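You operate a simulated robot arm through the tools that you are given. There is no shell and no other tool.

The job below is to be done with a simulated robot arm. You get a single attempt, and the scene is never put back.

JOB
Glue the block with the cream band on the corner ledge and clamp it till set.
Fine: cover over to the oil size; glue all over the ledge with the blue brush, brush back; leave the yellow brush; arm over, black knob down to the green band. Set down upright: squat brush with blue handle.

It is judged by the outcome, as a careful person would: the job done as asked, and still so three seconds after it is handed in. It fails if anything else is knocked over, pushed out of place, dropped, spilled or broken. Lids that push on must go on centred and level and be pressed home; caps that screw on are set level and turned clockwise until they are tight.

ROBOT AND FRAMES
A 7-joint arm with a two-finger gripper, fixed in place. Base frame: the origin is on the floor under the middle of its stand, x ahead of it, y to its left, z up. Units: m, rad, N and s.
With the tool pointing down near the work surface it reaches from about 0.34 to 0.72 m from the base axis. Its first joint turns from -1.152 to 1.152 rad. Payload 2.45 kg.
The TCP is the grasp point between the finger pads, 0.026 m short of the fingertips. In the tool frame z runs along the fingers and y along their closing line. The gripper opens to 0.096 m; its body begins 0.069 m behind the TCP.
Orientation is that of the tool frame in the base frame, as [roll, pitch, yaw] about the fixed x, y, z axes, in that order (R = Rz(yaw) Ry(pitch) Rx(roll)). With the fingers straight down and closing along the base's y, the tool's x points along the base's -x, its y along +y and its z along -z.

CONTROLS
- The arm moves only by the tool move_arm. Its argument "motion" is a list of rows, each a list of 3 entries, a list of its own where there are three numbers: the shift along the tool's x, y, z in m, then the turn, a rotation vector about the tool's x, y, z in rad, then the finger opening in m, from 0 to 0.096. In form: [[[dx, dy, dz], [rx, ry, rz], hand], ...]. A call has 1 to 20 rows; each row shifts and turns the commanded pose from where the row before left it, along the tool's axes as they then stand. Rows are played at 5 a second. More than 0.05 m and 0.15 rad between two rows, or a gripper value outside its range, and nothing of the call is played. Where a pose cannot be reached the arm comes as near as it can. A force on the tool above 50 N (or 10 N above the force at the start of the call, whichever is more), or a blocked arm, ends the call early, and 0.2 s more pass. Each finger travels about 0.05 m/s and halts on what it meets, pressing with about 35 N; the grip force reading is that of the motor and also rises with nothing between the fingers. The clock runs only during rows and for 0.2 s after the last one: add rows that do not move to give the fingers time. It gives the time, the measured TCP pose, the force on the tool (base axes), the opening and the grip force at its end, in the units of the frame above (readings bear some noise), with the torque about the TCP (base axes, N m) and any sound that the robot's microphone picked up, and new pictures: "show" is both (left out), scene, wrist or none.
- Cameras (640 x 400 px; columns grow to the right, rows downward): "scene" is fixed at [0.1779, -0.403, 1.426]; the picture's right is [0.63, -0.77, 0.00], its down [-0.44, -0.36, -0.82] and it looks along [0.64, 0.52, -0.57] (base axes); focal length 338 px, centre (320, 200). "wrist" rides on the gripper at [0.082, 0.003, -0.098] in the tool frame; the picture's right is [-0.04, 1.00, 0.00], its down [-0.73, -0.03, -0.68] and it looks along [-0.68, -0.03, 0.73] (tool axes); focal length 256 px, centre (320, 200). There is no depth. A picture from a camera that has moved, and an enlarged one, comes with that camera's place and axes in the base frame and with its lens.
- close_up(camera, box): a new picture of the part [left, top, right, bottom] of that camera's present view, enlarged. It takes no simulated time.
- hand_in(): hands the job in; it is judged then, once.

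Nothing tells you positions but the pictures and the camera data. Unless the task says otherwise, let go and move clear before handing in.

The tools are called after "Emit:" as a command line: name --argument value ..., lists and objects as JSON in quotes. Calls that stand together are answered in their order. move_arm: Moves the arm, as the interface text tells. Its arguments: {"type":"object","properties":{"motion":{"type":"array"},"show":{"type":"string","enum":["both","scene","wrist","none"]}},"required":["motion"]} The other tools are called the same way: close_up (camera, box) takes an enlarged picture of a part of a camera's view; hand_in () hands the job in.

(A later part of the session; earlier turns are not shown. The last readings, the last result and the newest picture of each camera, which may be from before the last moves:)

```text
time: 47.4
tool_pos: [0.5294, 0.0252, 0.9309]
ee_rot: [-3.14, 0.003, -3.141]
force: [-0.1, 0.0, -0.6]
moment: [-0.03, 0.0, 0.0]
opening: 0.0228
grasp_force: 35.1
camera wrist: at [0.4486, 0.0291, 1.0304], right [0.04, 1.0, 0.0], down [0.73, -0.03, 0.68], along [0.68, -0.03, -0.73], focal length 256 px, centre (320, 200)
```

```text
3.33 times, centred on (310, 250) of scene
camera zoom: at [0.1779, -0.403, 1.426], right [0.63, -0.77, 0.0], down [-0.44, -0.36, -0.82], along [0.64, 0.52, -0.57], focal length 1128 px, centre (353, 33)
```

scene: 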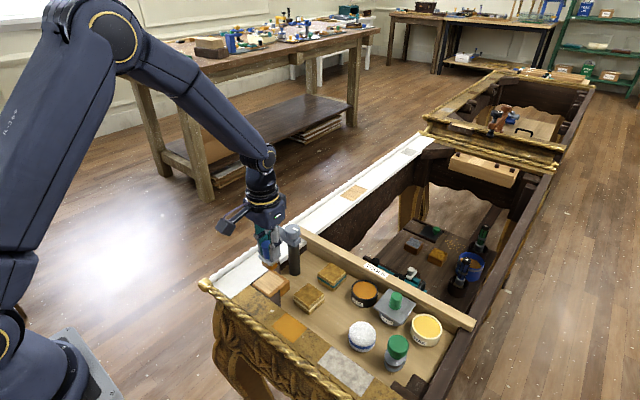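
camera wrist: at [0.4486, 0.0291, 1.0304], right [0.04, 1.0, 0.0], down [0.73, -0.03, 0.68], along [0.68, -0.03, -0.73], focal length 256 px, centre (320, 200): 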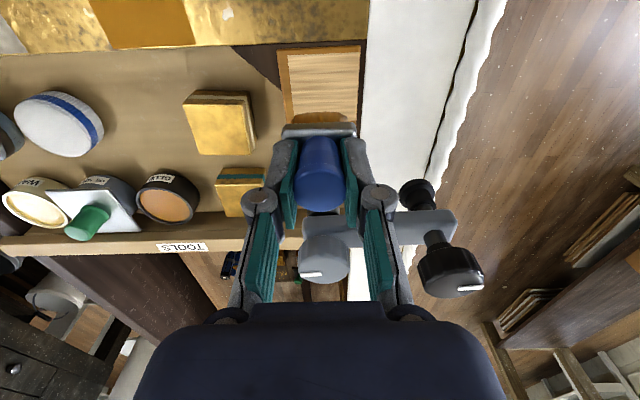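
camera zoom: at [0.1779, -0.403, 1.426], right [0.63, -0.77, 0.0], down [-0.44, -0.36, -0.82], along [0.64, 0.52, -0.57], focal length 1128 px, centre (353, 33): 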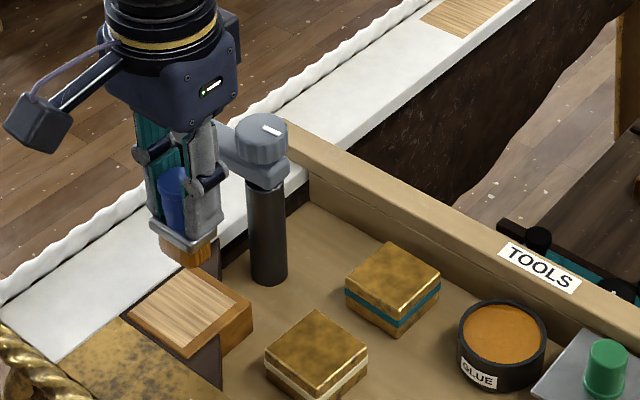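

The loaded brush is over the ledge, with clear space to the post. I lower toward the near edge of the ledge.

Emit:
move_arm --motion '[[[0.0124, -0.0042, 0], [0, 0, 0], 0.01], [[0, 0, 0.025], [0, 0, 0], 0.01], [[0, 0, 0.018], [0, 0, 0], 0.01], [[0, 0, 0], [0, 0, 0], 0.01]]' --show "none"

Emit:
close_up --camera "wrist" --box '[220, 0, 440, 200]'

Emit:
close_up --camera "scene" --box '[230, 200, 320, 310]'

```text
time: 48.4
tool_pos: [0.5155, 0.0203, 0.8883]
ee_rot: [-3.14, 0.003, 3.141]
force: [0.5, 0.1, 0.3]
moment: [0.03, 0.01, 0.0]
opening: 0.0228
grasp_force: 35.4
```

```text
2.00 times, centred on (330, 100) of wrist
camera zoom: at [0.4353, 0.0242, 0.9864], right [0.04, 1.0, 0.0], down [0.73, -0.03, 0.68], along [0.68, -0.03, -0.73], focal length 512 px, centre (300, 400)
```

zoom: 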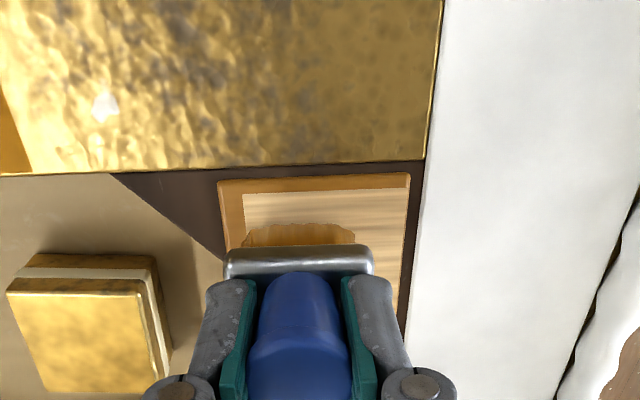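

```text
3.64 times, centred on (275, 255) of scene
camera zoom: at [0.1779, -0.403, 1.426], right [0.63, -0.77, 0.0], down [-0.44, -0.36, -0.82], along [0.64, 0.52, -0.57], focal length 1231 px, centre (484, 0)
```

zoom: 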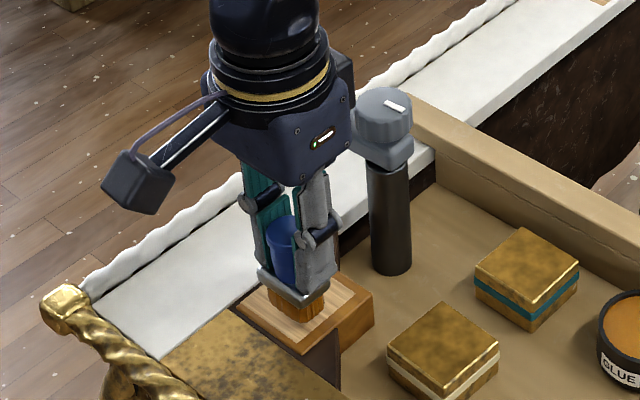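

The bristles hover just above the ledge's near part. I shift to the near edge and lower until they touch.

Emit:
move_arm --motion '[[[0.005, 0.001, 0], [0, 0, 0], 0.01], [[0, 0, 0.003], [0, 0, 0], 0.01], [[0, 0, 0.003], [0, 0, 0], 0.01], [[0, 0, 0], [0, 0, 0], 0.01]]' --show "none"

Emit:
move_arm --motion '[[[0, 0, 0.002], [0, 0, 0], 0.01], [[0, 0, 0.001], [0, 0, 0], 0.01]]' --show "none"

Emit:
close_up --camera "wrist" --box '[220, 0, 440, 200]'

Emit:
close_up --camera "scene" --box '[240, 240, 310, 300]'

```text
time: 49.4
tool_pos: [0.5117, 0.0222, 0.8814]
ee_rot: [-3.14, 0.0, -3.141]
force: [0.9, -0.4, -1.1]
moment: [0.03, 0.01, -0.02]
opening: 0.0226
grasp_force: 35.1
```

```text
time: 50.0
tool_pos: [0.5121, 0.0207, 0.8789]
ee_rot: [3.142, 0.002, 3.141]
force: [-4.1, 0.0, 13.2]
moment: [0.0, 0.09, 0.03]
opening: 0.0227
grasp_force: 35.1
```

```text
2.00 times, centred on (330, 100) of wrist
camera zoom: at [0.4308, 0.0254, 0.9773], right [0.04, 1.0, 0.0], down [0.73, -0.03, 0.68], along [0.68, -0.03, -0.73], focal length 512 px, centre (300, 400)
```

zoom: 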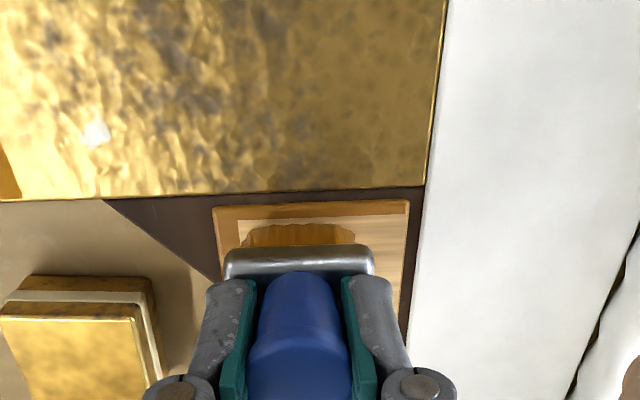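

```text
6.67 times, centred on (275, 270) of scene
camera zoom: at [0.1776, -0.403, 1.4261], right [0.63, -0.77, 0.0], down [-0.44, -0.36, -0.82], along [0.64, 0.52, -0.57], focal length 2257 px, centre (620, -267)
```

zoom: 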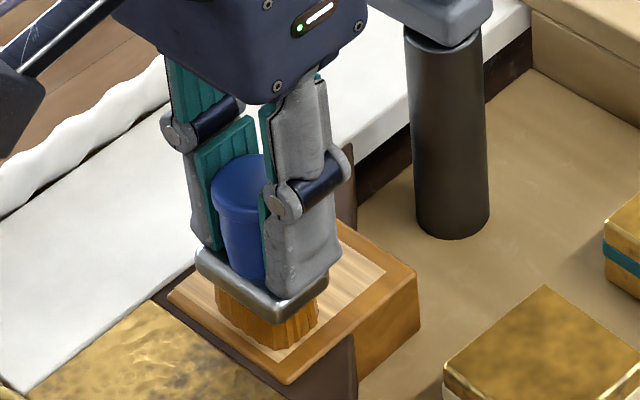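

The bristles touch at about 13 N near the front edge. I start the first stroke along x on this side of the ledge.

Emit:
move_arm --motion '[[[0.003, 0, 0], [0, 0, 0], 0.01], [[0, 0, 0], [0, 0, 0], 0.01], [[-0.004, 0, 0], [0, 0, 0], 0.01], [[-0.004, 0, 0], [0, 0, 0], 0.01], [[-0.004, 0, 0], [0, 0, 0], 0.01], [[-0.004, 0, 0], [0, 0, 0], 0.01], [[0, 0, 0], [0, 0, 0], 0.01]]' --show "none"

Emit:
close_up --camera "wrist" --box '[220, 0, 440, 200]'

Emit:
close_up --camera "scene" --box '[240, 240, 310, 300]'

```text
time: 51.6
tool_pos: [0.5248, 0.022, 0.8786]
ee_rot: [-3.14, 0.002, 3.141]
force: [-11.0, 0.2, 29.5]
moment: [0.0, 0.42, -0.03]
opening: 0.0225
grasp_force: 35.0
```

```text
2.00 times, centred on (330, 100) of wrist
camera zoom: at [0.4436, 0.0253, 0.977], right [0.04, 1.0, 0.0], down [0.73, -0.03, 0.68], along [0.68, -0.03, -0.73], focal length 512 px, centre (300, 400)
```

zoom: 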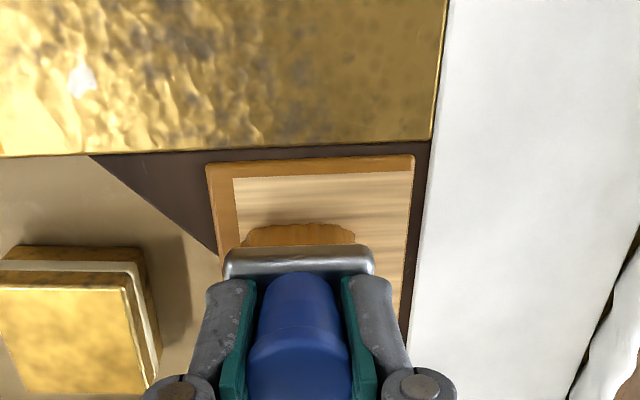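

```text
6.67 times, centred on (275, 270) of scene
camera zoom: at [0.1771, -0.4031, 1.4261], right [0.63, -0.77, 0.0], down [-0.44, -0.36, -0.82], along [0.64, 0.52, -0.57], focal length 2257 px, centre (620, -267)
```

zoom: 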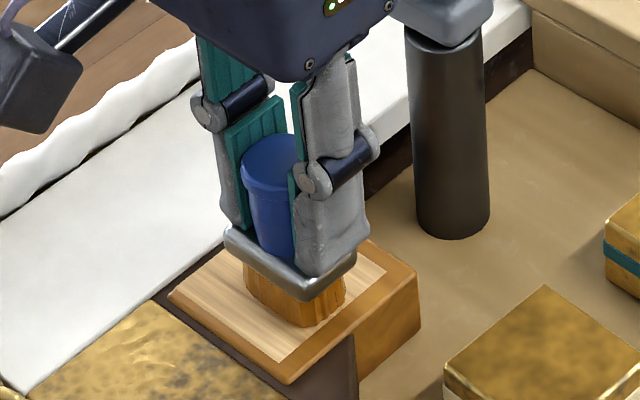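

No glue shows on the wood yet, and the pressure has risen to about 30 N. I ease up and stroke back more lightly.

Emit:
move_arm --motion '[[[0, 0, -0.0015], [0, 0, 0], 0.01], [[0.005, 0, 0], [0, 0, 0], 0.01], [[0.005, 0, 0], [0, 0, 0], 0.01], [[0.005, 0, 0], [0, 0, 0], 0.01], [[0, 0, 0], [0, 0, 0], 0.01]]' --show "none"

Emit:
move_arm --motion '[[[-0.005, 0, 0], [0, 0, 0], 0.01], [[-0.005, 0, 0], [0, 0, 0], 0.01], [[-0.005, 0, 0], [0, 0, 0], 0.01], [[-0.005, 0, 0], [0, 0, 0], 0.01], [[-0.005, 0, 0], [0, 0, 0], 0.01], [[0, 0, 0], [0, 0, 0], 0.01]]' --show "none"

Emit:
close_up --camera "wrist" --box '[220, 0, 440, 200]'

Emit:
close_up --camera "scene" --box '[240, 240, 310, 300]'

```text
time: 52.8
tool_pos: [0.5098, 0.0224, 0.8804]
ee_rot: [-3.141, 0.002, -3.141]
force: [-0.3, -0.3, -0.5]
moment: [0.0, 0.0, -0.01]
opening: 0.0227
grasp_force: 34.9
```

```text
time: 54.2
tool_pos: [0.5353, 0.0211, 0.8802]
ee_rot: [3.142, 0.001, -3.14]
force: [0.2, -0.2, -1.2]
moment: [0.01, -0.01, 0.0]
opening: 0.0226
grasp_force: 35.5
```

```text
2.00 times, centred on (330, 100) of wrist
camera zoom: at [0.4539, 0.0249, 0.9788], right [0.04, 1.0, 0.0], down [0.73, -0.03, 0.68], along [0.68, -0.03, -0.73], focal length 512 px, centre (300, 400)
```

zoom: 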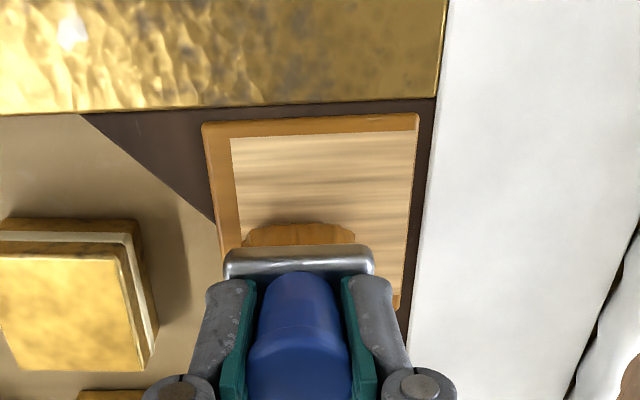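

```text
6.67 times, centred on (275, 270) of scene
camera zoom: at [0.1779, -0.403, 1.426], right [0.63, -0.77, 0.0], down [-0.44, -0.36, -0.82], along [0.64, 0.52, -0.57], focal length 2257 px, centre (620, -267)
```

zoom: 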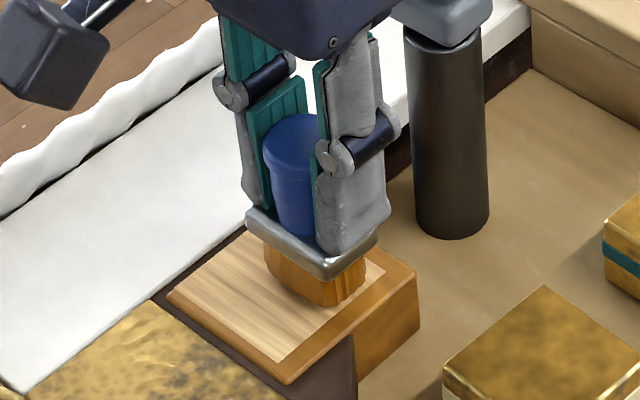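

I lift a little to inspect the ledge for any glue film.

Emit:
move_arm --motion '[[[0, 0, -0.03], [0, 0, 0], 0.01], [[-0.01, -0.04, -0.01], [0, 0, 0], 0.01], [[0, -0.04, 0], [0, 0, 0], 0.01], [[0, 0, 0], [0, 0, 0], 0.01]]' --show "none"

Emit:
close_up --camera "scene" --box '[245, 255, 305, 300]'

Emit:
close_up --camera "wrist" --box '[300, 0, 520, 150]'

Emit:
close_up --camera "scene" --box '[240, 220, 400, 320]'

```text
time: 55.2
tool_pos: [0.5448, -0.0571, 0.9191]
ee_rot: [3.141, 0.001, 3.141]
force: [-0.2, 0.6, -1.1]
moment: [0.03, -0.04, 0.02]
opening: 0.0227
grasp_force: 34.6
```

```text
8.89 times, centred on (275, 278) of scene
camera zoom: at [0.1779, -0.4031, 1.426], right [0.63, -0.77, 0.0], down [-0.44, -0.36, -0.82], along [0.64, 0.52, -0.57], focal length 3009 px, centre (720, -489)
```

zoom: 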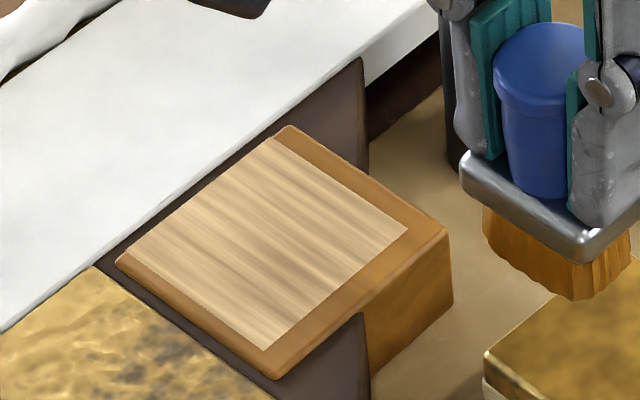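

```text
2.67 times, centred on (410, 75) of wrist
camera zoom: at [0.4636, -0.053, 1.0178], right [0.04, 1.0, 0.0], down [0.73, -0.03, 0.68], along [0.68, -0.03, -0.73], focal length 683 px, centre (80, 533)
```

zoom: 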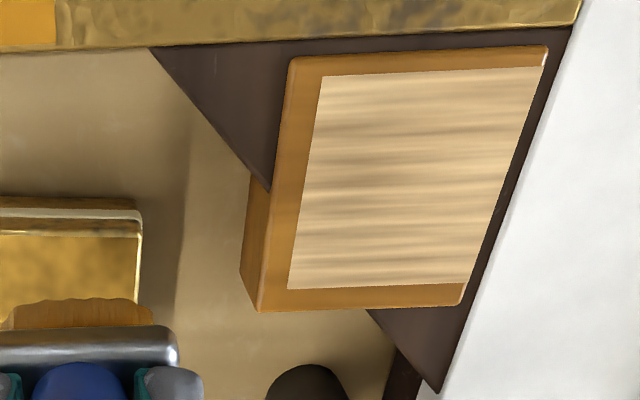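

```text
4.00 times, centred on (320, 270) of scene
camera zoom: at [0.1779, -0.4031, 1.426], right [0.63, -0.77, 0.0], down [-0.44, -0.36, -0.82], along [0.64, 0.52, -0.57], focal length 1354 px, centre (320, -80)
```

zoom: 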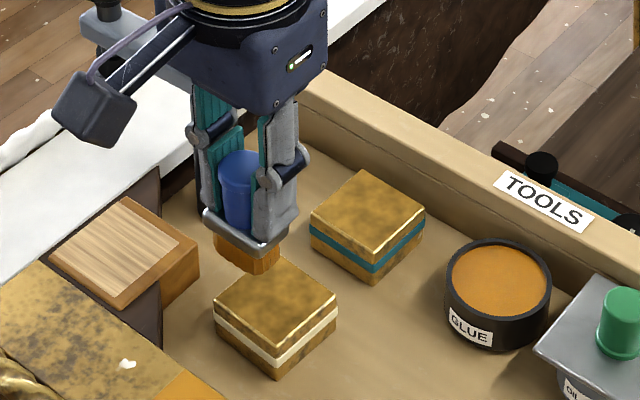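

Nothing has transferred to the wood yet. I'll return and try a lighter contact (a few newtons) with slow strokes.

Emit:
move_arm --motion '[[[0, 0.04, 0], [0, 0, 0], 0.01], [[0.01, 0.039, 0], [0, 0, 0], 0.01], [[0.02, 0, 0.02], [0, 0, 0], 0.01], [[0, 0, 0.017], [0, 0, 0], 0.01], [[0, 0, 0], [0, 0, 0], 0.01]]' --show "none"

Emit:
move_arm --motion '[[[0, 0, 0.0015], [0, 0, 0], 0.01], [[0, 0, 0], [0, 0, 0], 0.01]]' --show "none"

Emit:
move_arm --motion '[[[0, 0, 0.0006], [0, 0, 0], 0.01], [[0, 0, 0], [0, 0, 0], 0.01]]' --show "none"

```text
time: 56.4
tool_pos: [0.514, 0.0211, 0.8847]
ee_rot: [3.141, 0.001, 3.141]
force: [-0.6, 0.3, -1.5]
moment: [0.02, 0.0, 0.03]
opening: 0.0226
grasp_force: 34.5
```

```text
time: 57.0
tool_pos: [0.5138, 0.0206, 0.8833]
ee_rot: [3.141, 0.005, 3.141]
force: [0.4, 0.4, -1.5]
moment: [0.0, -0.03, 0.01]
opening: 0.0229
grasp_force: 34.8
```

```text
time: 57.6
tool_pos: [0.5145, 0.0222, 0.8823]
ee_rot: [3.142, 0.003, 3.141]
force: [0.7, -0.5, -0.6]
moment: [-0.03, -0.03, 0.01]
opening: 0.0227
grasp_force: 35.0
```

Emit:
move_arm --motion '[[[0, 0, 0.0015], [0, 0, 0], 0.01], [[0, 0, 0], [0, 0, 0], 0.01]]' --show "none"

Emit:
move_arm --motion '[[[0, 0, 0.0008], [0, 0, 0], 0.01], [[0, 0, 0], [0, 0, 0], 0.01]]' --show "none"

Emit:
move_arm --motion '[[[0, 0, 0.0005], [0, 0, 0], 0.01], [[0, 0, 0], [0, 0, 0], 0.01]]' --show "none"

```text
time: 58.2
tool_pos: [0.5146, 0.0206, 0.8792]
ee_rot: [-3.142, 0.001, 3.141]
force: [-1.2, 0.1, -0.2]
moment: [0.0, 0.0, 0.0]
opening: 0.0227
grasp_force: 35.5
```

```text
time: 58.8
tool_pos: [0.5147, 0.0209, 0.8786]
ee_rot: [-3.141, 0.002, -3.141]
force: [0.6, -0.4, -0.5]
moment: [0.02, -0.04, 0.06]
opening: 0.0229
grasp_force: 35.5
```

```text
time: 59.4
tool_pos: [0.515, 0.021, 0.8786]
ee_rot: [-3.141, 0.001, 3.141]
force: [-2.1, -1.2, 13.1]
moment: [-0.02, 0.06, -0.03]
opening: 0.0225
grasp_force: 34.9
```

Emit:
move_arm --motion '[[[0, 0, -0.0002], [0, 0, 0], 0.01], [[-0.002, 0, 0], [0, 0, 0], 0.01], [[-0.002, 0, 0], [0, 0, 0], 0.01], [[-0.002, 0, 0], [0, 0, 0], 0.01], [[-0.002, 0, 0], [0, 0, 0], 0.01]]' --show "none"

Emit:
close_up --camera "wrist" --box '[220, 0, 440, 200]'

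Emit:
close_up --camera "scene" --box '[250, 250, 310, 300]'

```text
time: 60.6
tool_pos: [0.5228, 0.022, 0.8783]
ee_rot: [3.141, 0.002, -3.14]
force: [-4.7, 0.5, 16.2]
moment: [0.07, 0.16, -0.02]
opening: 0.0227
grasp_force: 35.0
```

```text
2.00 times, centred on (330, 100) of wrist
camera zoom: at [0.4418, 0.0255, 0.9771], right [0.04, 1.0, 0.0], down [0.73, -0.03, 0.68], along [0.68, -0.03, -0.73], focal length 512 px, centre (300, 400)
```

zoom: 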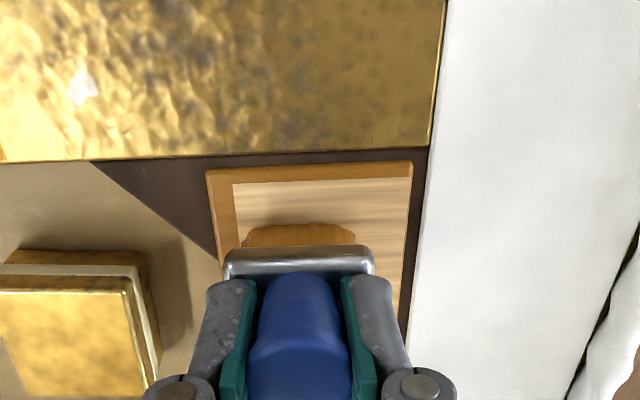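

```text
8.00 times, centred on (280, 275) of scene
camera zoom: at [0.1775, -0.403, 1.4261], right [0.63, -0.77, 0.0], down [-0.44, -0.36, -0.82], along [0.64, 0.52, -0.57], focal length 2708 px, centre (640, -400)
```

zoom: 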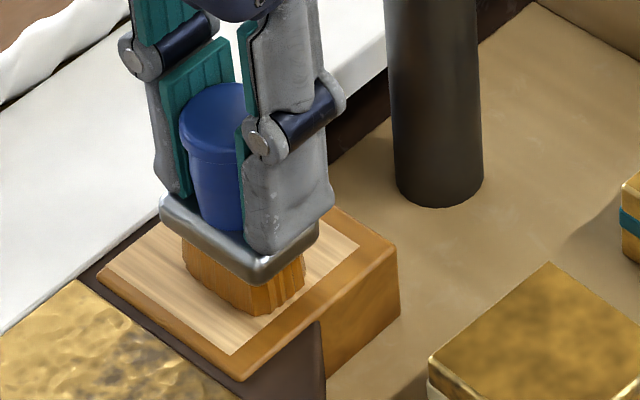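

Still nothing transferred at 13–16 N. I ease to just a few newtons and stroke back.

Emit:
move_arm --motion '[[[0, 0, -0.0004], [0, 0, 0], 0.01], [[0, 0, 0], [0, 0, 0], 0.01]]' --show "none"

Emit:
move_arm --motion '[[[0.003, 0, 0], [0, 0, 0], 0.01], [[0.003, 0, 0], [0, 0, 0], 0.01], [[0.003, 0, 0], [0, 0, 0], 0.01], [[0, 0, 0], [0, 0, 0], 0.01]]' --show "none"

Emit:
close_up --camera "wrist" --box '[220, 0, 440, 200]'

Emit:
close_up --camera "scene" --box '[250, 250, 310, 300]'

```text
time: 61.2
tool_pos: [0.5249, 0.0215, 0.8785]
ee_rot: [3.141, 0.003, -3.141]
force: [-2.8, 2.5, 8.0]
moment: [0.13, 0.05, -0.01]
opening: 0.0226
grasp_force: 34.8
```

```text
time: 62.2
tool_pos: [0.5142, 0.0198, 0.8799]
ee_rot: [3.141, 0.0, -3.141]
force: [0.7, 0.1, -0.2]
moment: [-0.01, -0.02, 0.0]
opening: 0.0228
grasp_force: 34.8
```

```text
2.00 times, centred on (330, 100) of wrist
camera zoom: at [0.4334, 0.0238, 0.9774], right [0.04, 1.0, 0.0], down [0.73, -0.03, 0.68], along [0.68, -0.03, -0.73], focal length 512 px, centre (300, 400)
```

zoom: 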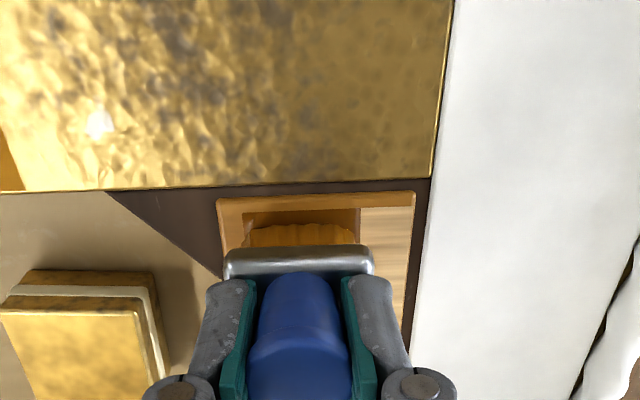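

```text
8.00 times, centred on (280, 275) of scene
camera zoom: at [0.1779, -0.403, 1.426], right [0.63, -0.77, 0.0], down [-0.44, -0.36, -0.82], along [0.64, 0.52, -0.57], focal length 2708 px, centre (640, -400)
```

zoom: 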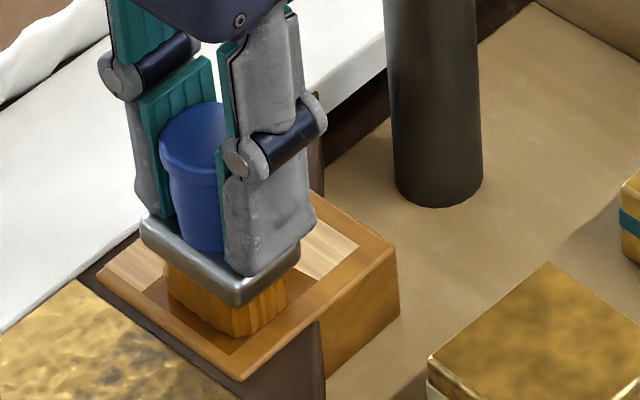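

Glue is now going on: lighter pressure was the key, and the front-left area has turned brown. I keep the same light height and stroke toward the far edge.

Emit:
move_arm --motion '[[[0.003, 0.001, 0], [0, 0, 0], 0.01], [[0, 0, 0.0003], [0, 0, 0], 0.01], [[-0.003, 0, 0], [0, 0, 0], 0.01], [[-0.003, 0, 0], [0, 0, 0], 0.01], [[-0.003, 0, 0], [0, 0, 0], 0.01], [[-0.003, 0, 0], [0, 0, 0], 0.01], [[-0.003, 0, 0], [0, 0, 0], 0.01], [[-0.003, 0, 0], [0, 0, 0], 0.01]]' --show "none"

Emit:
close_up --camera "wrist" --box '[220, 0, 440, 200]'

Emit:
close_up --camera "scene" --box '[250, 250, 310, 300]'

```text
time: 64.0
tool_pos: [0.5285, 0.0225, 0.8778]
ee_rot: [3.141, 0.001, -3.141]
force: [-0.9, 0.3, 1.6]
moment: [-0.03, 0.06, 0.0]
opening: 0.0229
grasp_force: 35.1
```

```text
2.00 times, centred on (330, 100) of wrist
camera zoom: at [0.4477, 0.0255, 0.9773], right [0.04, 1.0, 0.0], down [0.73, -0.03, 0.68], along [0.68, -0.03, -0.73], focal length 512 px, centre (300, 400)
```

zoom: 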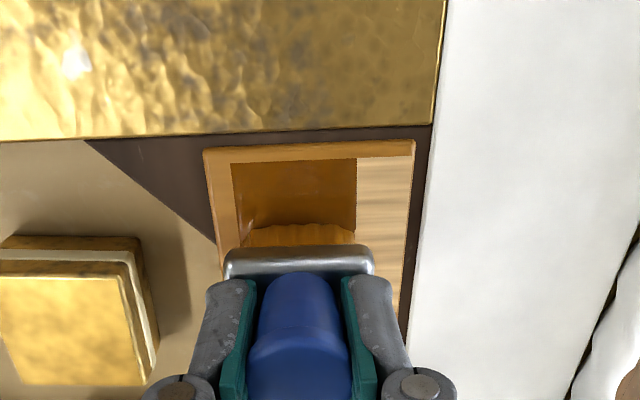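

```text
8.00 times, centred on (280, 275) of scene
camera zoom: at [0.1779, -0.403, 1.426], right [0.63, -0.77, 0.0], down [-0.44, -0.36, -0.82], along [0.64, 0.52, -0.57], focal length 2708 px, centre (640, -400)
```

zoom: 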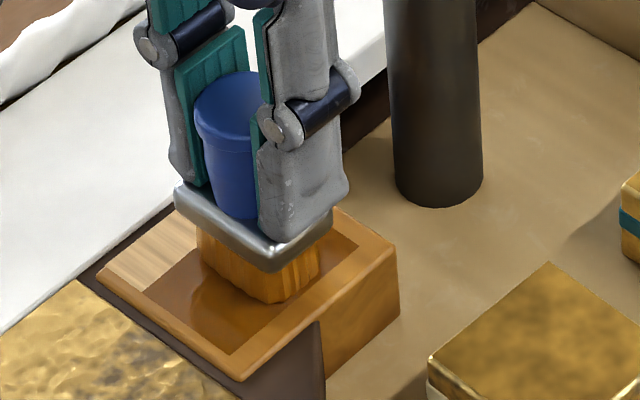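

The brown film covers about 70% of the width. I finish this stroke to the far edge, shift toward the rail side, and stroke back.

Emit:
move_arm --motion '[[[-0.003, 0, 0], [0, 0, 0], 0.01], [[-0.003, 0, 0], [0, 0, 0], 0.01], [[-0.003, 0, 0], [0, 0, 0], 0.01], [[-0.003, 0, 0], [0, 0, 0], 0.01], [[-0.002, 0, 0], [0, 0, 0], 0.01], [[0, 0, 0], [0, 0, 0], 0.01]]' --show "none"

Emit:
close_up --camera "wrist" --box '[220, 0, 440, 200]'

Emit:
close_up --camera "scene" --box '[240, 210, 320, 300]'

```text
time: 65.4
tool_pos: [0.5435, 0.0209, 0.8782]
ee_rot: [3.141, 0.002, -3.141]
force: [-6.5, 0.0, 14.9]
moment: [0.02, 0.22, -0.01]
opening: 0.0228
grasp_force: 35.4
```

```text
2.00 times, centred on (330, 100) of wrist
camera zoom: at [0.4618, 0.025, 0.9771], right [0.04, 1.0, 0.0], down [0.73, -0.03, 0.68], along [0.68, -0.03, -0.73], focal length 512 px, centre (300, 400)
```

zoom: 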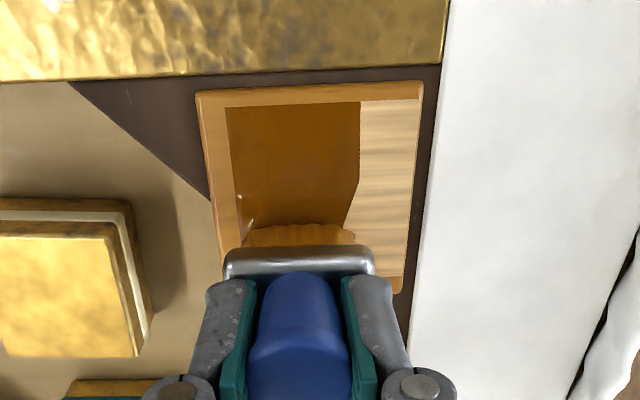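

```text
4.44 times, centred on (280, 255) of scene
camera zoom: at [0.1775, -0.403, 1.4261], right [0.63, -0.77, 0.0], down [-0.44, -0.36, -0.82], along [0.64, 0.52, -0.57], focal length 1504 px, centre (498, -44)
```

zoom: 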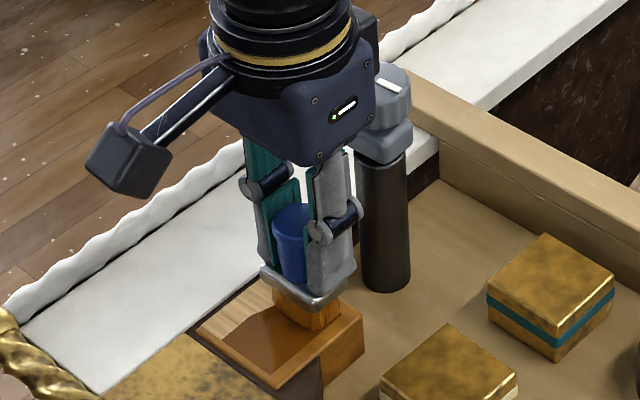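

Force rose to 15 N at the far edge, so I ease up slightly, work that spot, then move toward the rail side and stroke back.

Emit:
move_arm --motion '[[[0, 0, -0.0005], [0, 0, 0], 0.01], [[0.003, 0, 0], [0, 0, 0], 0.01], [[-0.003, 0, 0], [0, 0, 0], 0.01], [[0, 0.003, 0], [0, 0, 0], 0.01], [[0, 0.003, 0], [0, 0, 0], 0.01], [[0, 0.003, 0], [0, 0, 0], 0.01], [[0, 0.003, 0], [0, 0, 0], 0.01], [[0, 0.003, 0], [0, 0, 0], 0.01], [[0, 0.002, 0], [0, 0, 0], 0.01], [[0, 0, 0], [0, 0, 0], 0.01]]' --show "none"

Emit:
close_up --camera "wrist" --box '[220, 0, 440, 200]'

Emit:
close_up --camera "scene" --box '[240, 210, 320, 300]'

```text
time: 67.6
tool_pos: [0.5436, 0.0381, 0.879]
ee_rot: [-3.141, 0.001, 3.141]
force: [0.0, -0.5, 0.0]
moment: [-0.01, 0.0, 0.01]
opening: 0.0227
grasp_force: 34.8
```

```text
2.00 times, centred on (330, 100) of wrist
camera zoom: at [0.462, 0.0422, 0.9779], right [0.04, 1.0, 0.0], down [0.73, -0.03, 0.68], along [0.68, -0.03, -0.73], focal length 512 px, centre (300, 400)
```

zoom: 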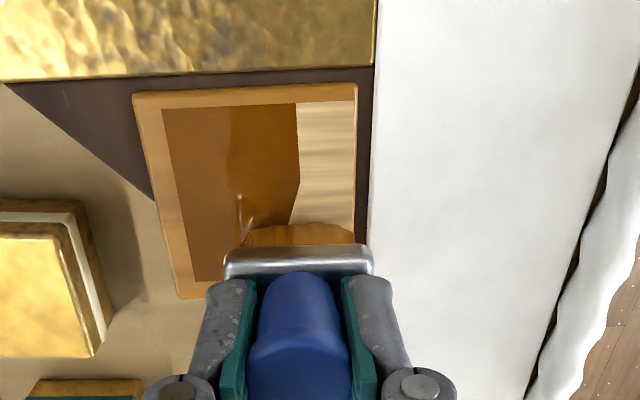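

```text
4.44 times, centred on (280, 255) of scene
camera zoom: at [0.1779, -0.403, 1.426], right [0.63, -0.77, 0.0], down [-0.44, -0.36, -0.82], along [0.64, 0.52, -0.57], focal length 1504 px, centre (498, -44)
```

zoom: 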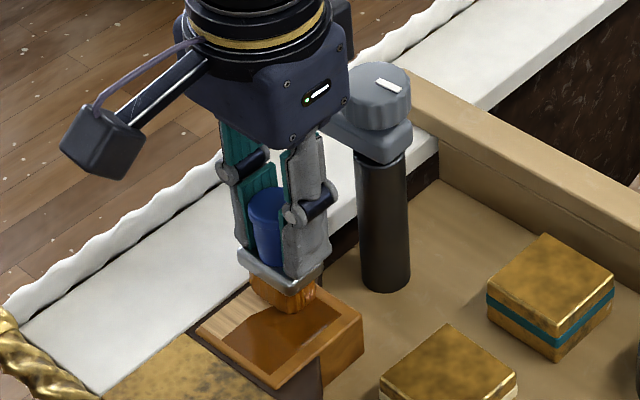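

The rail-side strip remains. I lower to a feather touch and stroke back along it.

Emit:
move_arm --motion '[[[0, 0, 0.0004], [0, 0, 0], 0.01], [[0.003, 0, 0], [0, 0, 0], 0.01], [[0.003, 0, 0], [0, 0, 0], 0.01], [[0.003, 0, 0], [0, 0, 0], 0.01], [[0.003, 0, 0], [0, 0, 0], 0.01], [[0.003, 0, 0], [0, 0, 0], 0.01], [[0.003, 0, 0], [0, 0, 0], 0.01], [[0, 0, 0], [0, 0, 0], 0.01]]' --show "none"

Emit:
close_up --camera "wrist" --box '[220, 0, 440, 200]'

Emit:
close_up --camera "scene" --box '[240, 210, 320, 300]'

```text
time: 69.4
tool_pos: [0.5248, 0.0373, 0.8788]
ee_rot: [-3.142, 0.001, -3.141]
force: [-0.9, 0.6, -0.4]
moment: [0.05, 0.02, 0.0]
opening: 0.0228
grasp_force: 34.9
```

```text
2.00 times, centred on (330, 100) of wrist
camera zoom: at [0.4439, 0.0416, 0.9777], right [0.04, 1.0, 0.0], down [0.73, -0.03, 0.68], along [0.68, -0.03, -0.73], focal length 512 px, centre (300, 400)
```

zoom: 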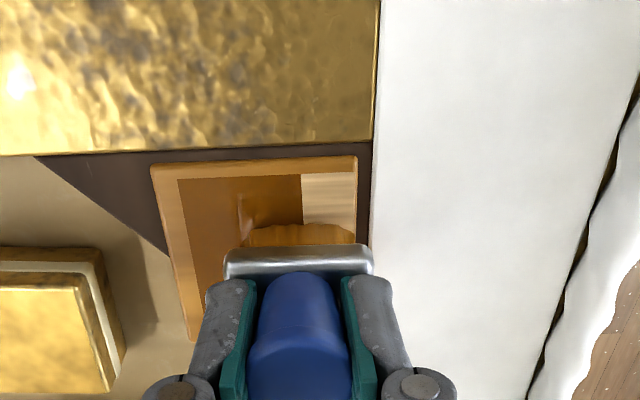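

```text
4.44 times, centred on (280, 255) of scene
camera zoom: at [0.1779, -0.403, 1.426], right [0.63, -0.77, 0.0], down [-0.44, -0.36, -0.82], along [0.64, 0.52, -0.57], focal length 1504 px, centre (498, -44)
```

zoom: 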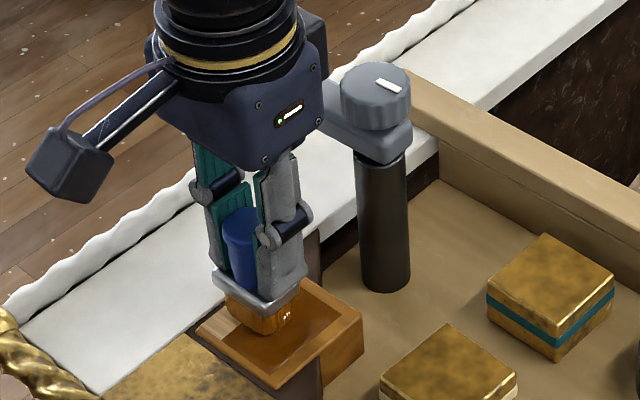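

Emit:
move_arm --motion '[[[0, 0, 0.0002], [0, 0, 0], 0.01], [[0.003, 0, 0], [0, 0, 0], 0.01], [[0.003, 0, 0], [0, 0, 0], 0.01], [[0.003, 0, 0], [0, 0, 0], 0.01], [[0.003, 0, 0], [0, 0, 0], 0.01], [[0.003, 0, 0], [0, 0, 0], 0.01], [[0, 0, 0], [0, 0, 0], 0.01]]' --show "none"

Emit:
close_up --camera "wrist" --box '[220, 0, 440, 200]'

Emit:
close_up --camera "scene" --box '[240, 210, 320, 300]'

```text
time: 71.0
tool_pos: [0.511, 0.0383, 0.8772]
ee_rot: [-3.142, 0.004, 3.141]
force: [8.3, 0.2, 18.7]
moment: [-0.01, -0.46, -0.02]
opening: 0.0226
grasp_force: 35.5
```

```text
2.00 times, centred on (330, 100) of wrist
camera zoom: at [0.429, 0.0421, 0.9768], right [0.04, 1.0, 0.0], down [0.73, -0.03, 0.68], along [0.68, -0.03, -0.73], focal length 512 px, centre (300, 400)
```

zoom: 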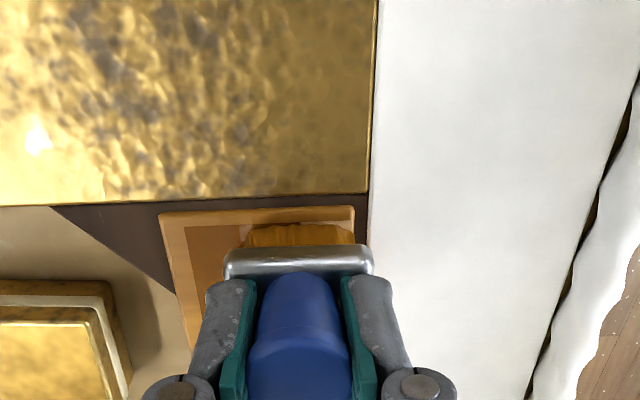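

```text
4.44 times, centred on (280, 255) of scene
camera zoom: at [0.1778, -0.4031, 1.426], right [0.63, -0.77, 0.0], down [-0.44, -0.36, -0.82], along [0.64, 0.52, -0.57], focal length 1504 px, centre (498, -44)
```

zoom: 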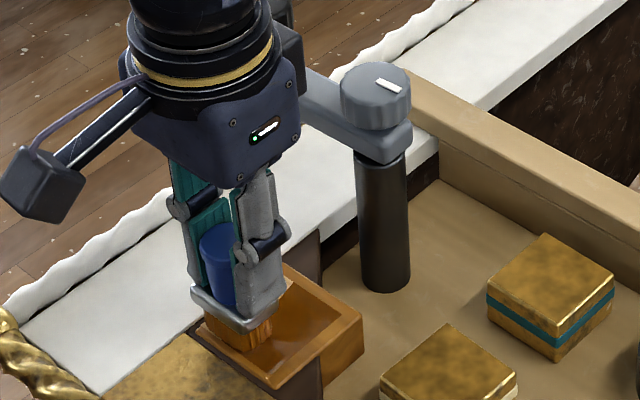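

The pressure got high at the near end, so I ease up and stroke back lightly over this strip, then check.

Emit:
move_arm --motion '[[[0, 0, -0.0007], [0, 0, 0], 0.01], [[0.002, 0, 0], [0, 0, 0], 0.01], [[-0.003, 0, 0], [0, 0, 0], 0.01], [[-0.003, 0, 0], [0, 0, 0], 0.01], [[-0.003, 0, 0], [0, 0, 0], 0.01], [[-0.003, 0, 0], [0, 0, 0], 0.01], [[0, 0, 0], [0, 0, 0], 0.01]]' --show "none"

Emit:
close_up --camera "wrist" --box '[220, 0, 440, 200]'

Emit:
close_up --camera "scene" --box '[240, 240, 310, 300]'

```text
time: 72.6
tool_pos: [0.5193, 0.0378, 0.8787]
ee_rot: [-3.141, -0.002, 3.14]
force: [-3.3, 0.5, 6.1]
moment: [0.03, 0.07, -0.01]
opening: 0.0227
grasp_force: 34.6
```

```text
2.00 times, centred on (330, 100) of wrist
camera zoom: at [0.4383, 0.0416, 0.9772], right [0.04, 1.0, 0.0], down [0.73, -0.03, 0.68], along [0.68, -0.03, -0.73], focal length 512 px, centre (300, 400)
```

zoom: 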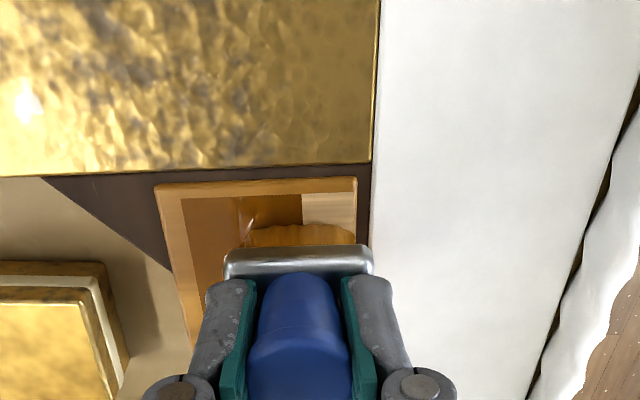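

```text
6.67 times, centred on (275, 270) of scene
camera zoom: at [0.1777, -0.403, 1.4261], right [0.63, -0.77, 0.0], down [-0.44, -0.36, -0.82], along [0.64, 0.52, -0.57], focal length 2257 px, centre (620, -267)
```

zoom: 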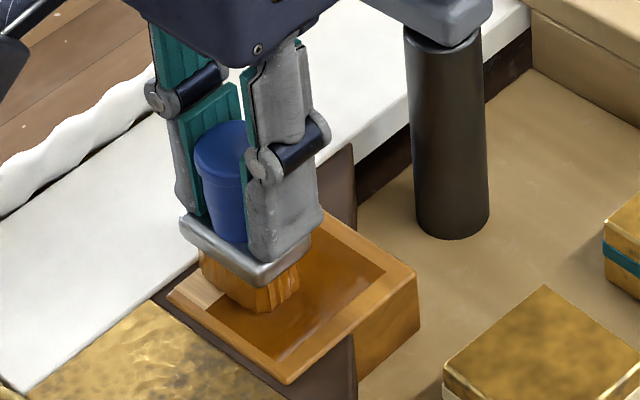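

Only the near rail-side corner is left bare. I stroke back over it with a lighter touch.

Emit:
move_arm --motion '[[[0, 0, -0.0003], [0, 0, 0], 0.01], [[0.002, 0, 0], [0, 0, 0], 0.01], [[0.002, 0, 0], [0, 0, 0], 0.01], [[0.002, 0, 0], [0, 0, 0], 0.01], [[0.002, 0, 0], [0, 0, 0], 0.01], [[0.002, 0, 0], [0, 0, 0], 0.01], [[0, 0, 0], [0, 0, 0], 0.01]]' --show "none"

Emit:
close_up --camera "wrist" --box '[220, 0, 440, 200]'

Emit:
close_up --camera "scene" --box '[240, 240, 310, 300]'

```text
time: 74.2
tool_pos: [0.5099, 0.0387, 0.8797]
ee_rot: [3.141, 0.001, -3.141]
force: [-0.1, 0.0, -1.1]
moment: [0.02, 0.0, 0.01]
opening: 0.0227
grasp_force: 34.8
```

```text
2.00 times, centred on (330, 100) of wrist
camera zoom: at [0.4283, 0.0428, 0.978], right [0.04, 1.0, 0.0], down [0.73, -0.03, 0.68], along [0.68, -0.03, -0.73], focal length 512 px, centre (300, 400)
```

zoom: 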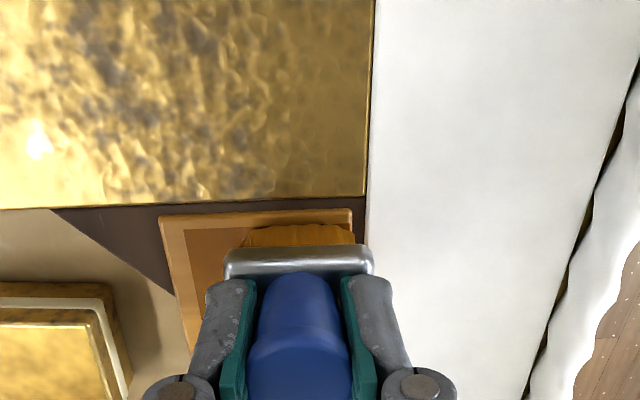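

```text
6.67 times, centred on (275, 270) of scene
camera zoom: at [0.1779, -0.403, 1.426], right [0.63, -0.77, 0.0], down [-0.44, -0.36, -0.82], along [0.64, 0.52, -0.57], focal length 2257 px, centre (620, -267)
```

zoom: 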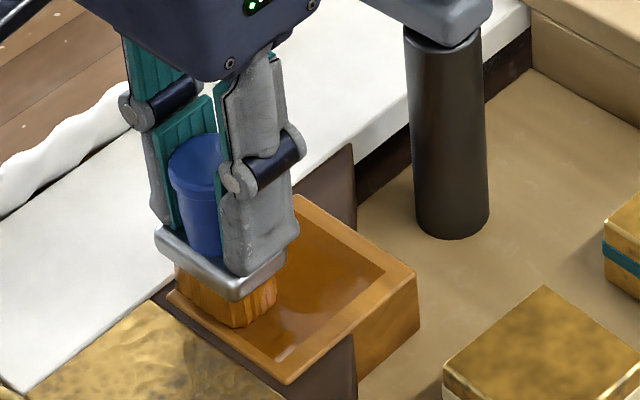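

That looks covered. I lift away to inspect the whole ledge.

Emit:
move_arm --motion '[[[0, 0, -0.02], [0, 0, 0], 0.01], [[0, -0.02, -0.02], [0, 0, 0], 0.01], [[-0.01, -0.04, 0], [0, 0, 0], 0.01], [[-0.01, -0.04, 0], [0, 0, 0], 0.01], [[0, 0, 0], [0, 0, 0], 0.01]]' --show "wrist"

Emit:
close_up --camera "scene" --box '[245, 250, 305, 295]'

Emit:
close_up --camera "wrist" --box '[320, 0, 520, 140]'

```text
time: 75.4
tool_pos: [0.5308, -0.0621, 0.9189]
ee_rot: [-3.141, 0.002, -3.139]
force: [-0.1, -0.8, -0.3]
moment: [-0.01, -0.03, 0.01]
opening: 0.0227
grasp_force: 34.7
camera wrist: at [0.4489, -0.0587, 1.0168], right [0.04, 1.0, 0.0], down [0.73, -0.03, 0.68], along [0.68, -0.03, -0.73], focal length 256 px, centre (320, 200)
```

wrist: 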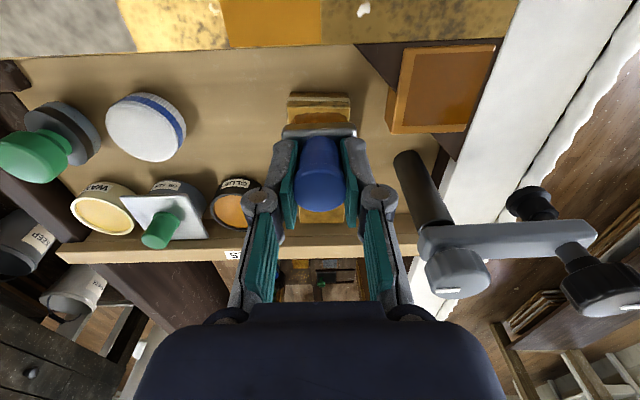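

```text
8.89 times, centred on (275, 272) of scene
camera zoom: at [0.1779, -0.4031, 1.426], right [0.63, -0.77, 0.0], down [-0.44, -0.36, -0.82], along [0.64, 0.52, -0.57], focal length 3009 px, centre (720, -444)
```

zoom: 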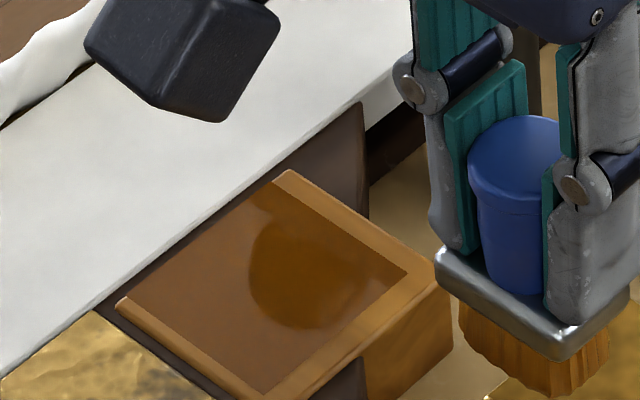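

```text
2.86 times, centred on (420, 70) of wrist
camera zoom: at [0.4489, -0.0587, 1.0168], right [0.04, 1.0, 0.0], down [0.73, -0.03, 0.68], along [0.68, -0.03, -0.73], focal length 731 px, centre (34, 571)
```

zoom: 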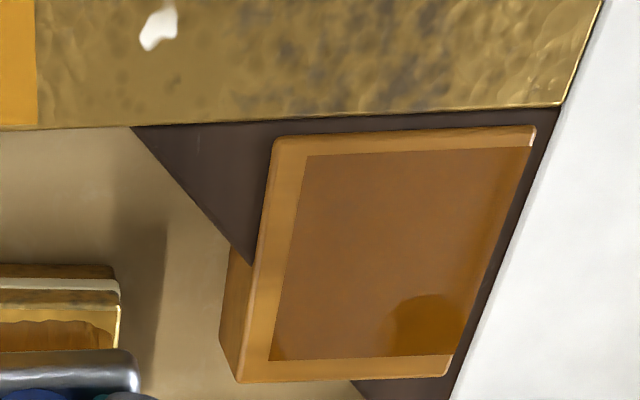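

The whole ledge is evenly coated. Now I return the brush to its original spot at (0.5484, -0.1412).

Emit:
move_arm --motion '[[[-0.006, -0.04, 0], [0, 0, 0], 0.01], [[-0.0116, -0.039, 0.015], [0, 0, 0], 0.01], [[0, 0, 0.025], [0, 0, 0], 0.01], [[0, 0, 0.018], [0, 0, 0], 0.01], [[0, 0, 0], [0, 0, 0], 0.01]]' --show "none"

Emit:
close_up --camera "wrist" --box '[220, 60, 440, 220]'

Emit:
close_up --camera "scene" --box '[290, 270, 380, 340]'

```text
time: 76.6
tool_pos: [0.5483, -0.1423, 0.8616]
ee_rot: [3.141, 0.002, -3.141]
force: [0.0, -0.6, -0.3]
moment: [0.01, 0.01, 0.01]
opening: 0.0227
grasp_force: 35.1
```

```text
2.50 times, centred on (330, 140) of wrist
camera zoom: at [0.467, -0.138, 0.9597], right [0.04, 1.0, 0.0], down [0.73, -0.03, 0.68], along [0.68, -0.03, -0.73], focal length 640 px, centre (295, 350)
```

zoom: 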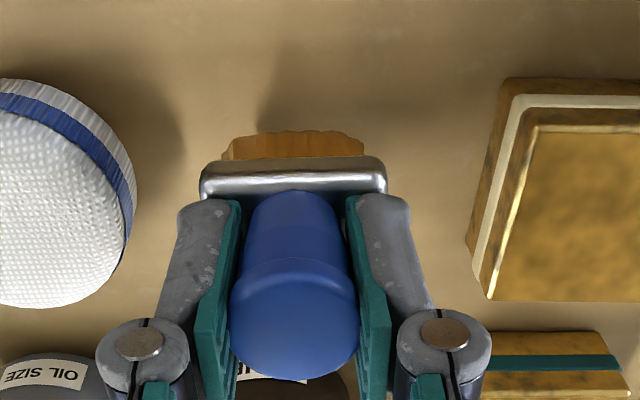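

```text
5.71 times, centred on (335, 305) of scene
camera zoom: at [0.1779, -0.403, 1.426], right [0.63, -0.77, 0.0], down [-0.44, -0.36, -0.82], along [0.64, 0.52, -0.57], focal length 1934 px, centre (234, -400)
```

zoom: 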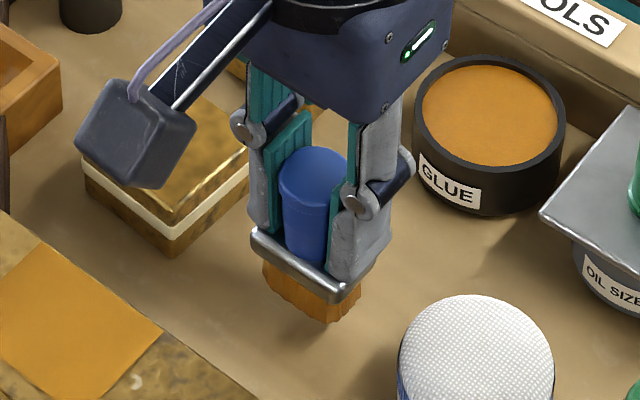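

The brush is upright over its spot, so I lower it to the tray floor in small steps.

Emit:
move_arm --motion '[[[0, 0.001, 0.005], [0, 0, 0], 0.01], [[0, 0, 0.003], [0, 0, 0], 0.01], [[0, 0, 0], [0, 0, 0], 0.01]]' --show "none"

Emit:
move_arm --motion '[[[0, 0, 0.001], [0, 0, 0], 0.01], [[0, 0, 0], [0, 0, 0], 0.01]]' --show "none"

Emit:
move_arm --motion '[[[0, 0, 0.001], [0, 0, 0], 0.01], [[0, 0, 0], [0, 0, 0], 0.01]]' --show "none"

```text
time: 77.4
tool_pos: [0.5478, -0.1394, 0.8531]
ee_rot: [-3.141, 0.002, 3.141]
force: [-0.2, -0.2, -0.2]
moment: [0.0, -0.02, 0.0]
opening: 0.0226
grasp_force: 34.5
```

```text
time: 78.0
tool_pos: [0.5466, -0.1409, 0.8524]
ee_rot: [3.14, 0.002, -3.141]
force: [0.8, 0.0, -0.9]
moment: [-0.02, 0.01, -0.02]
opening: 0.0228
grasp_force: 35.0
```

```text
time: 78.6
tool_pos: [0.5478, -0.1388, 0.8509]
ee_rot: [-3.141, 0.001, 3.141]
force: [-0.9, 1.4, -0.4]
moment: [0.0, -0.01, -0.02]
opening: 0.0227
grasp_force: 35.2
```

Emit:
move_arm --motion '[[[0, 0, 0.0007], [0, 0, 0], 0.01], [[0, 0, 0], [0, 0, 0], 0.01]]' --show "none"

Emit:
move_arm --motion '[[[0, 0, 0.0007], [0, 0, 0], 0.01], [[0, 0, 0], [0, 0, 0], 0.01]]' --show "none"

Emit:
move_arm --motion '[[[0, 0, 0.0007], [0, 0, 0], 0.01], [[0, 0, 0], [0, 0, 0], 0.01]]' --show "none"

Emit:
close_up --camera "scene" --box '[290, 270, 380, 340]'

```text
time: 79.2
tool_pos: [0.5478, -0.1397, 0.8505]
ee_rot: [-3.141, 0.001, -3.14]
force: [-0.1, 0.4, -0.9]
moment: [0.01, 0.04, 0.02]
opening: 0.0228
grasp_force: 34.9
```

```text
time: 79.8
tool_pos: [0.5481, -0.1395, 0.8496]
ee_rot: [-3.141, 0.001, -3.141]
force: [-0.4, 0.3, -0.6]
moment: [-0.01, -0.01, -0.02]
opening: 0.0227
grasp_force: 34.6
```

```text
time: 80.4
tool_pos: [0.5476, -0.1394, 0.8487]
ee_rot: [3.141, 0.001, -3.141]
force: [0.3, 0.3, -1.3]
moment: [0.02, -0.03, -0.01]
opening: 0.0227
grasp_force: 34.7
```

```text
5.71 times, centred on (335, 305) of scene
camera zoom: at [0.1779, -0.403, 1.426], right [0.63, -0.77, 0.0], down [-0.44, -0.36, -0.82], along [0.64, 0.52, -0.57], focal length 1934 px, centre (234, -400)
```

zoom: 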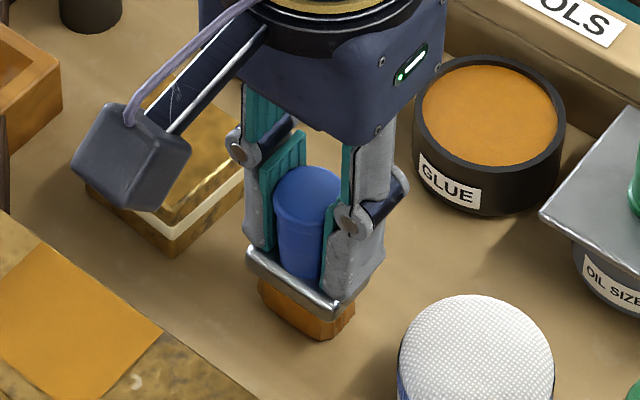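

Emit:
move_arm --motion '[[[0, 0, 0.0006], [0, 0, 0], 0.01], [[0, 0, 0], [0, 0, 0], 0.01]]' --show "none"

Emit:
move_arm --motion '[[[0, 0, 0.0006], [0, 0, 0], 0.01], [[0, 0, 0], [0, 0, 0], 0.01]]' --show "none"

Emit:
move_arm --motion '[[[0, 0, 0.0006], [0, 0, 0], 0.01], [[0, 0, 0], [0, 0, 0], 0.01]]' --show "none"

```text
time: 81.0
tool_pos: [0.5469, -0.1402, 0.8482]
ee_rot: [3.141, 0.002, -3.14]
force: [-0.5, 1.0, -0.2]
moment: [-0.03, 0.04, -0.01]
opening: 0.0229
grasp_force: 35.3
```

```text
time: 81.6
tool_pos: [0.548, -0.1398, 0.8474]
ee_rot: [3.141, 0.002, 3.142]
force: [-0.8, 0.1, 6.0]
moment: [0.02, 0.0, -0.01]
opening: 0.0229
grasp_force: 34.9
```

```text
time: 82.2
tool_pos: [0.5471, -0.1401, 0.8479]
ee_rot: [3.141, 0.0, -3.142]
force: [-6.3, 1.6, 25.4]
moment: [0.11, 0.29, 0.0]
opening: 0.0226
grasp_force: 35.8
```

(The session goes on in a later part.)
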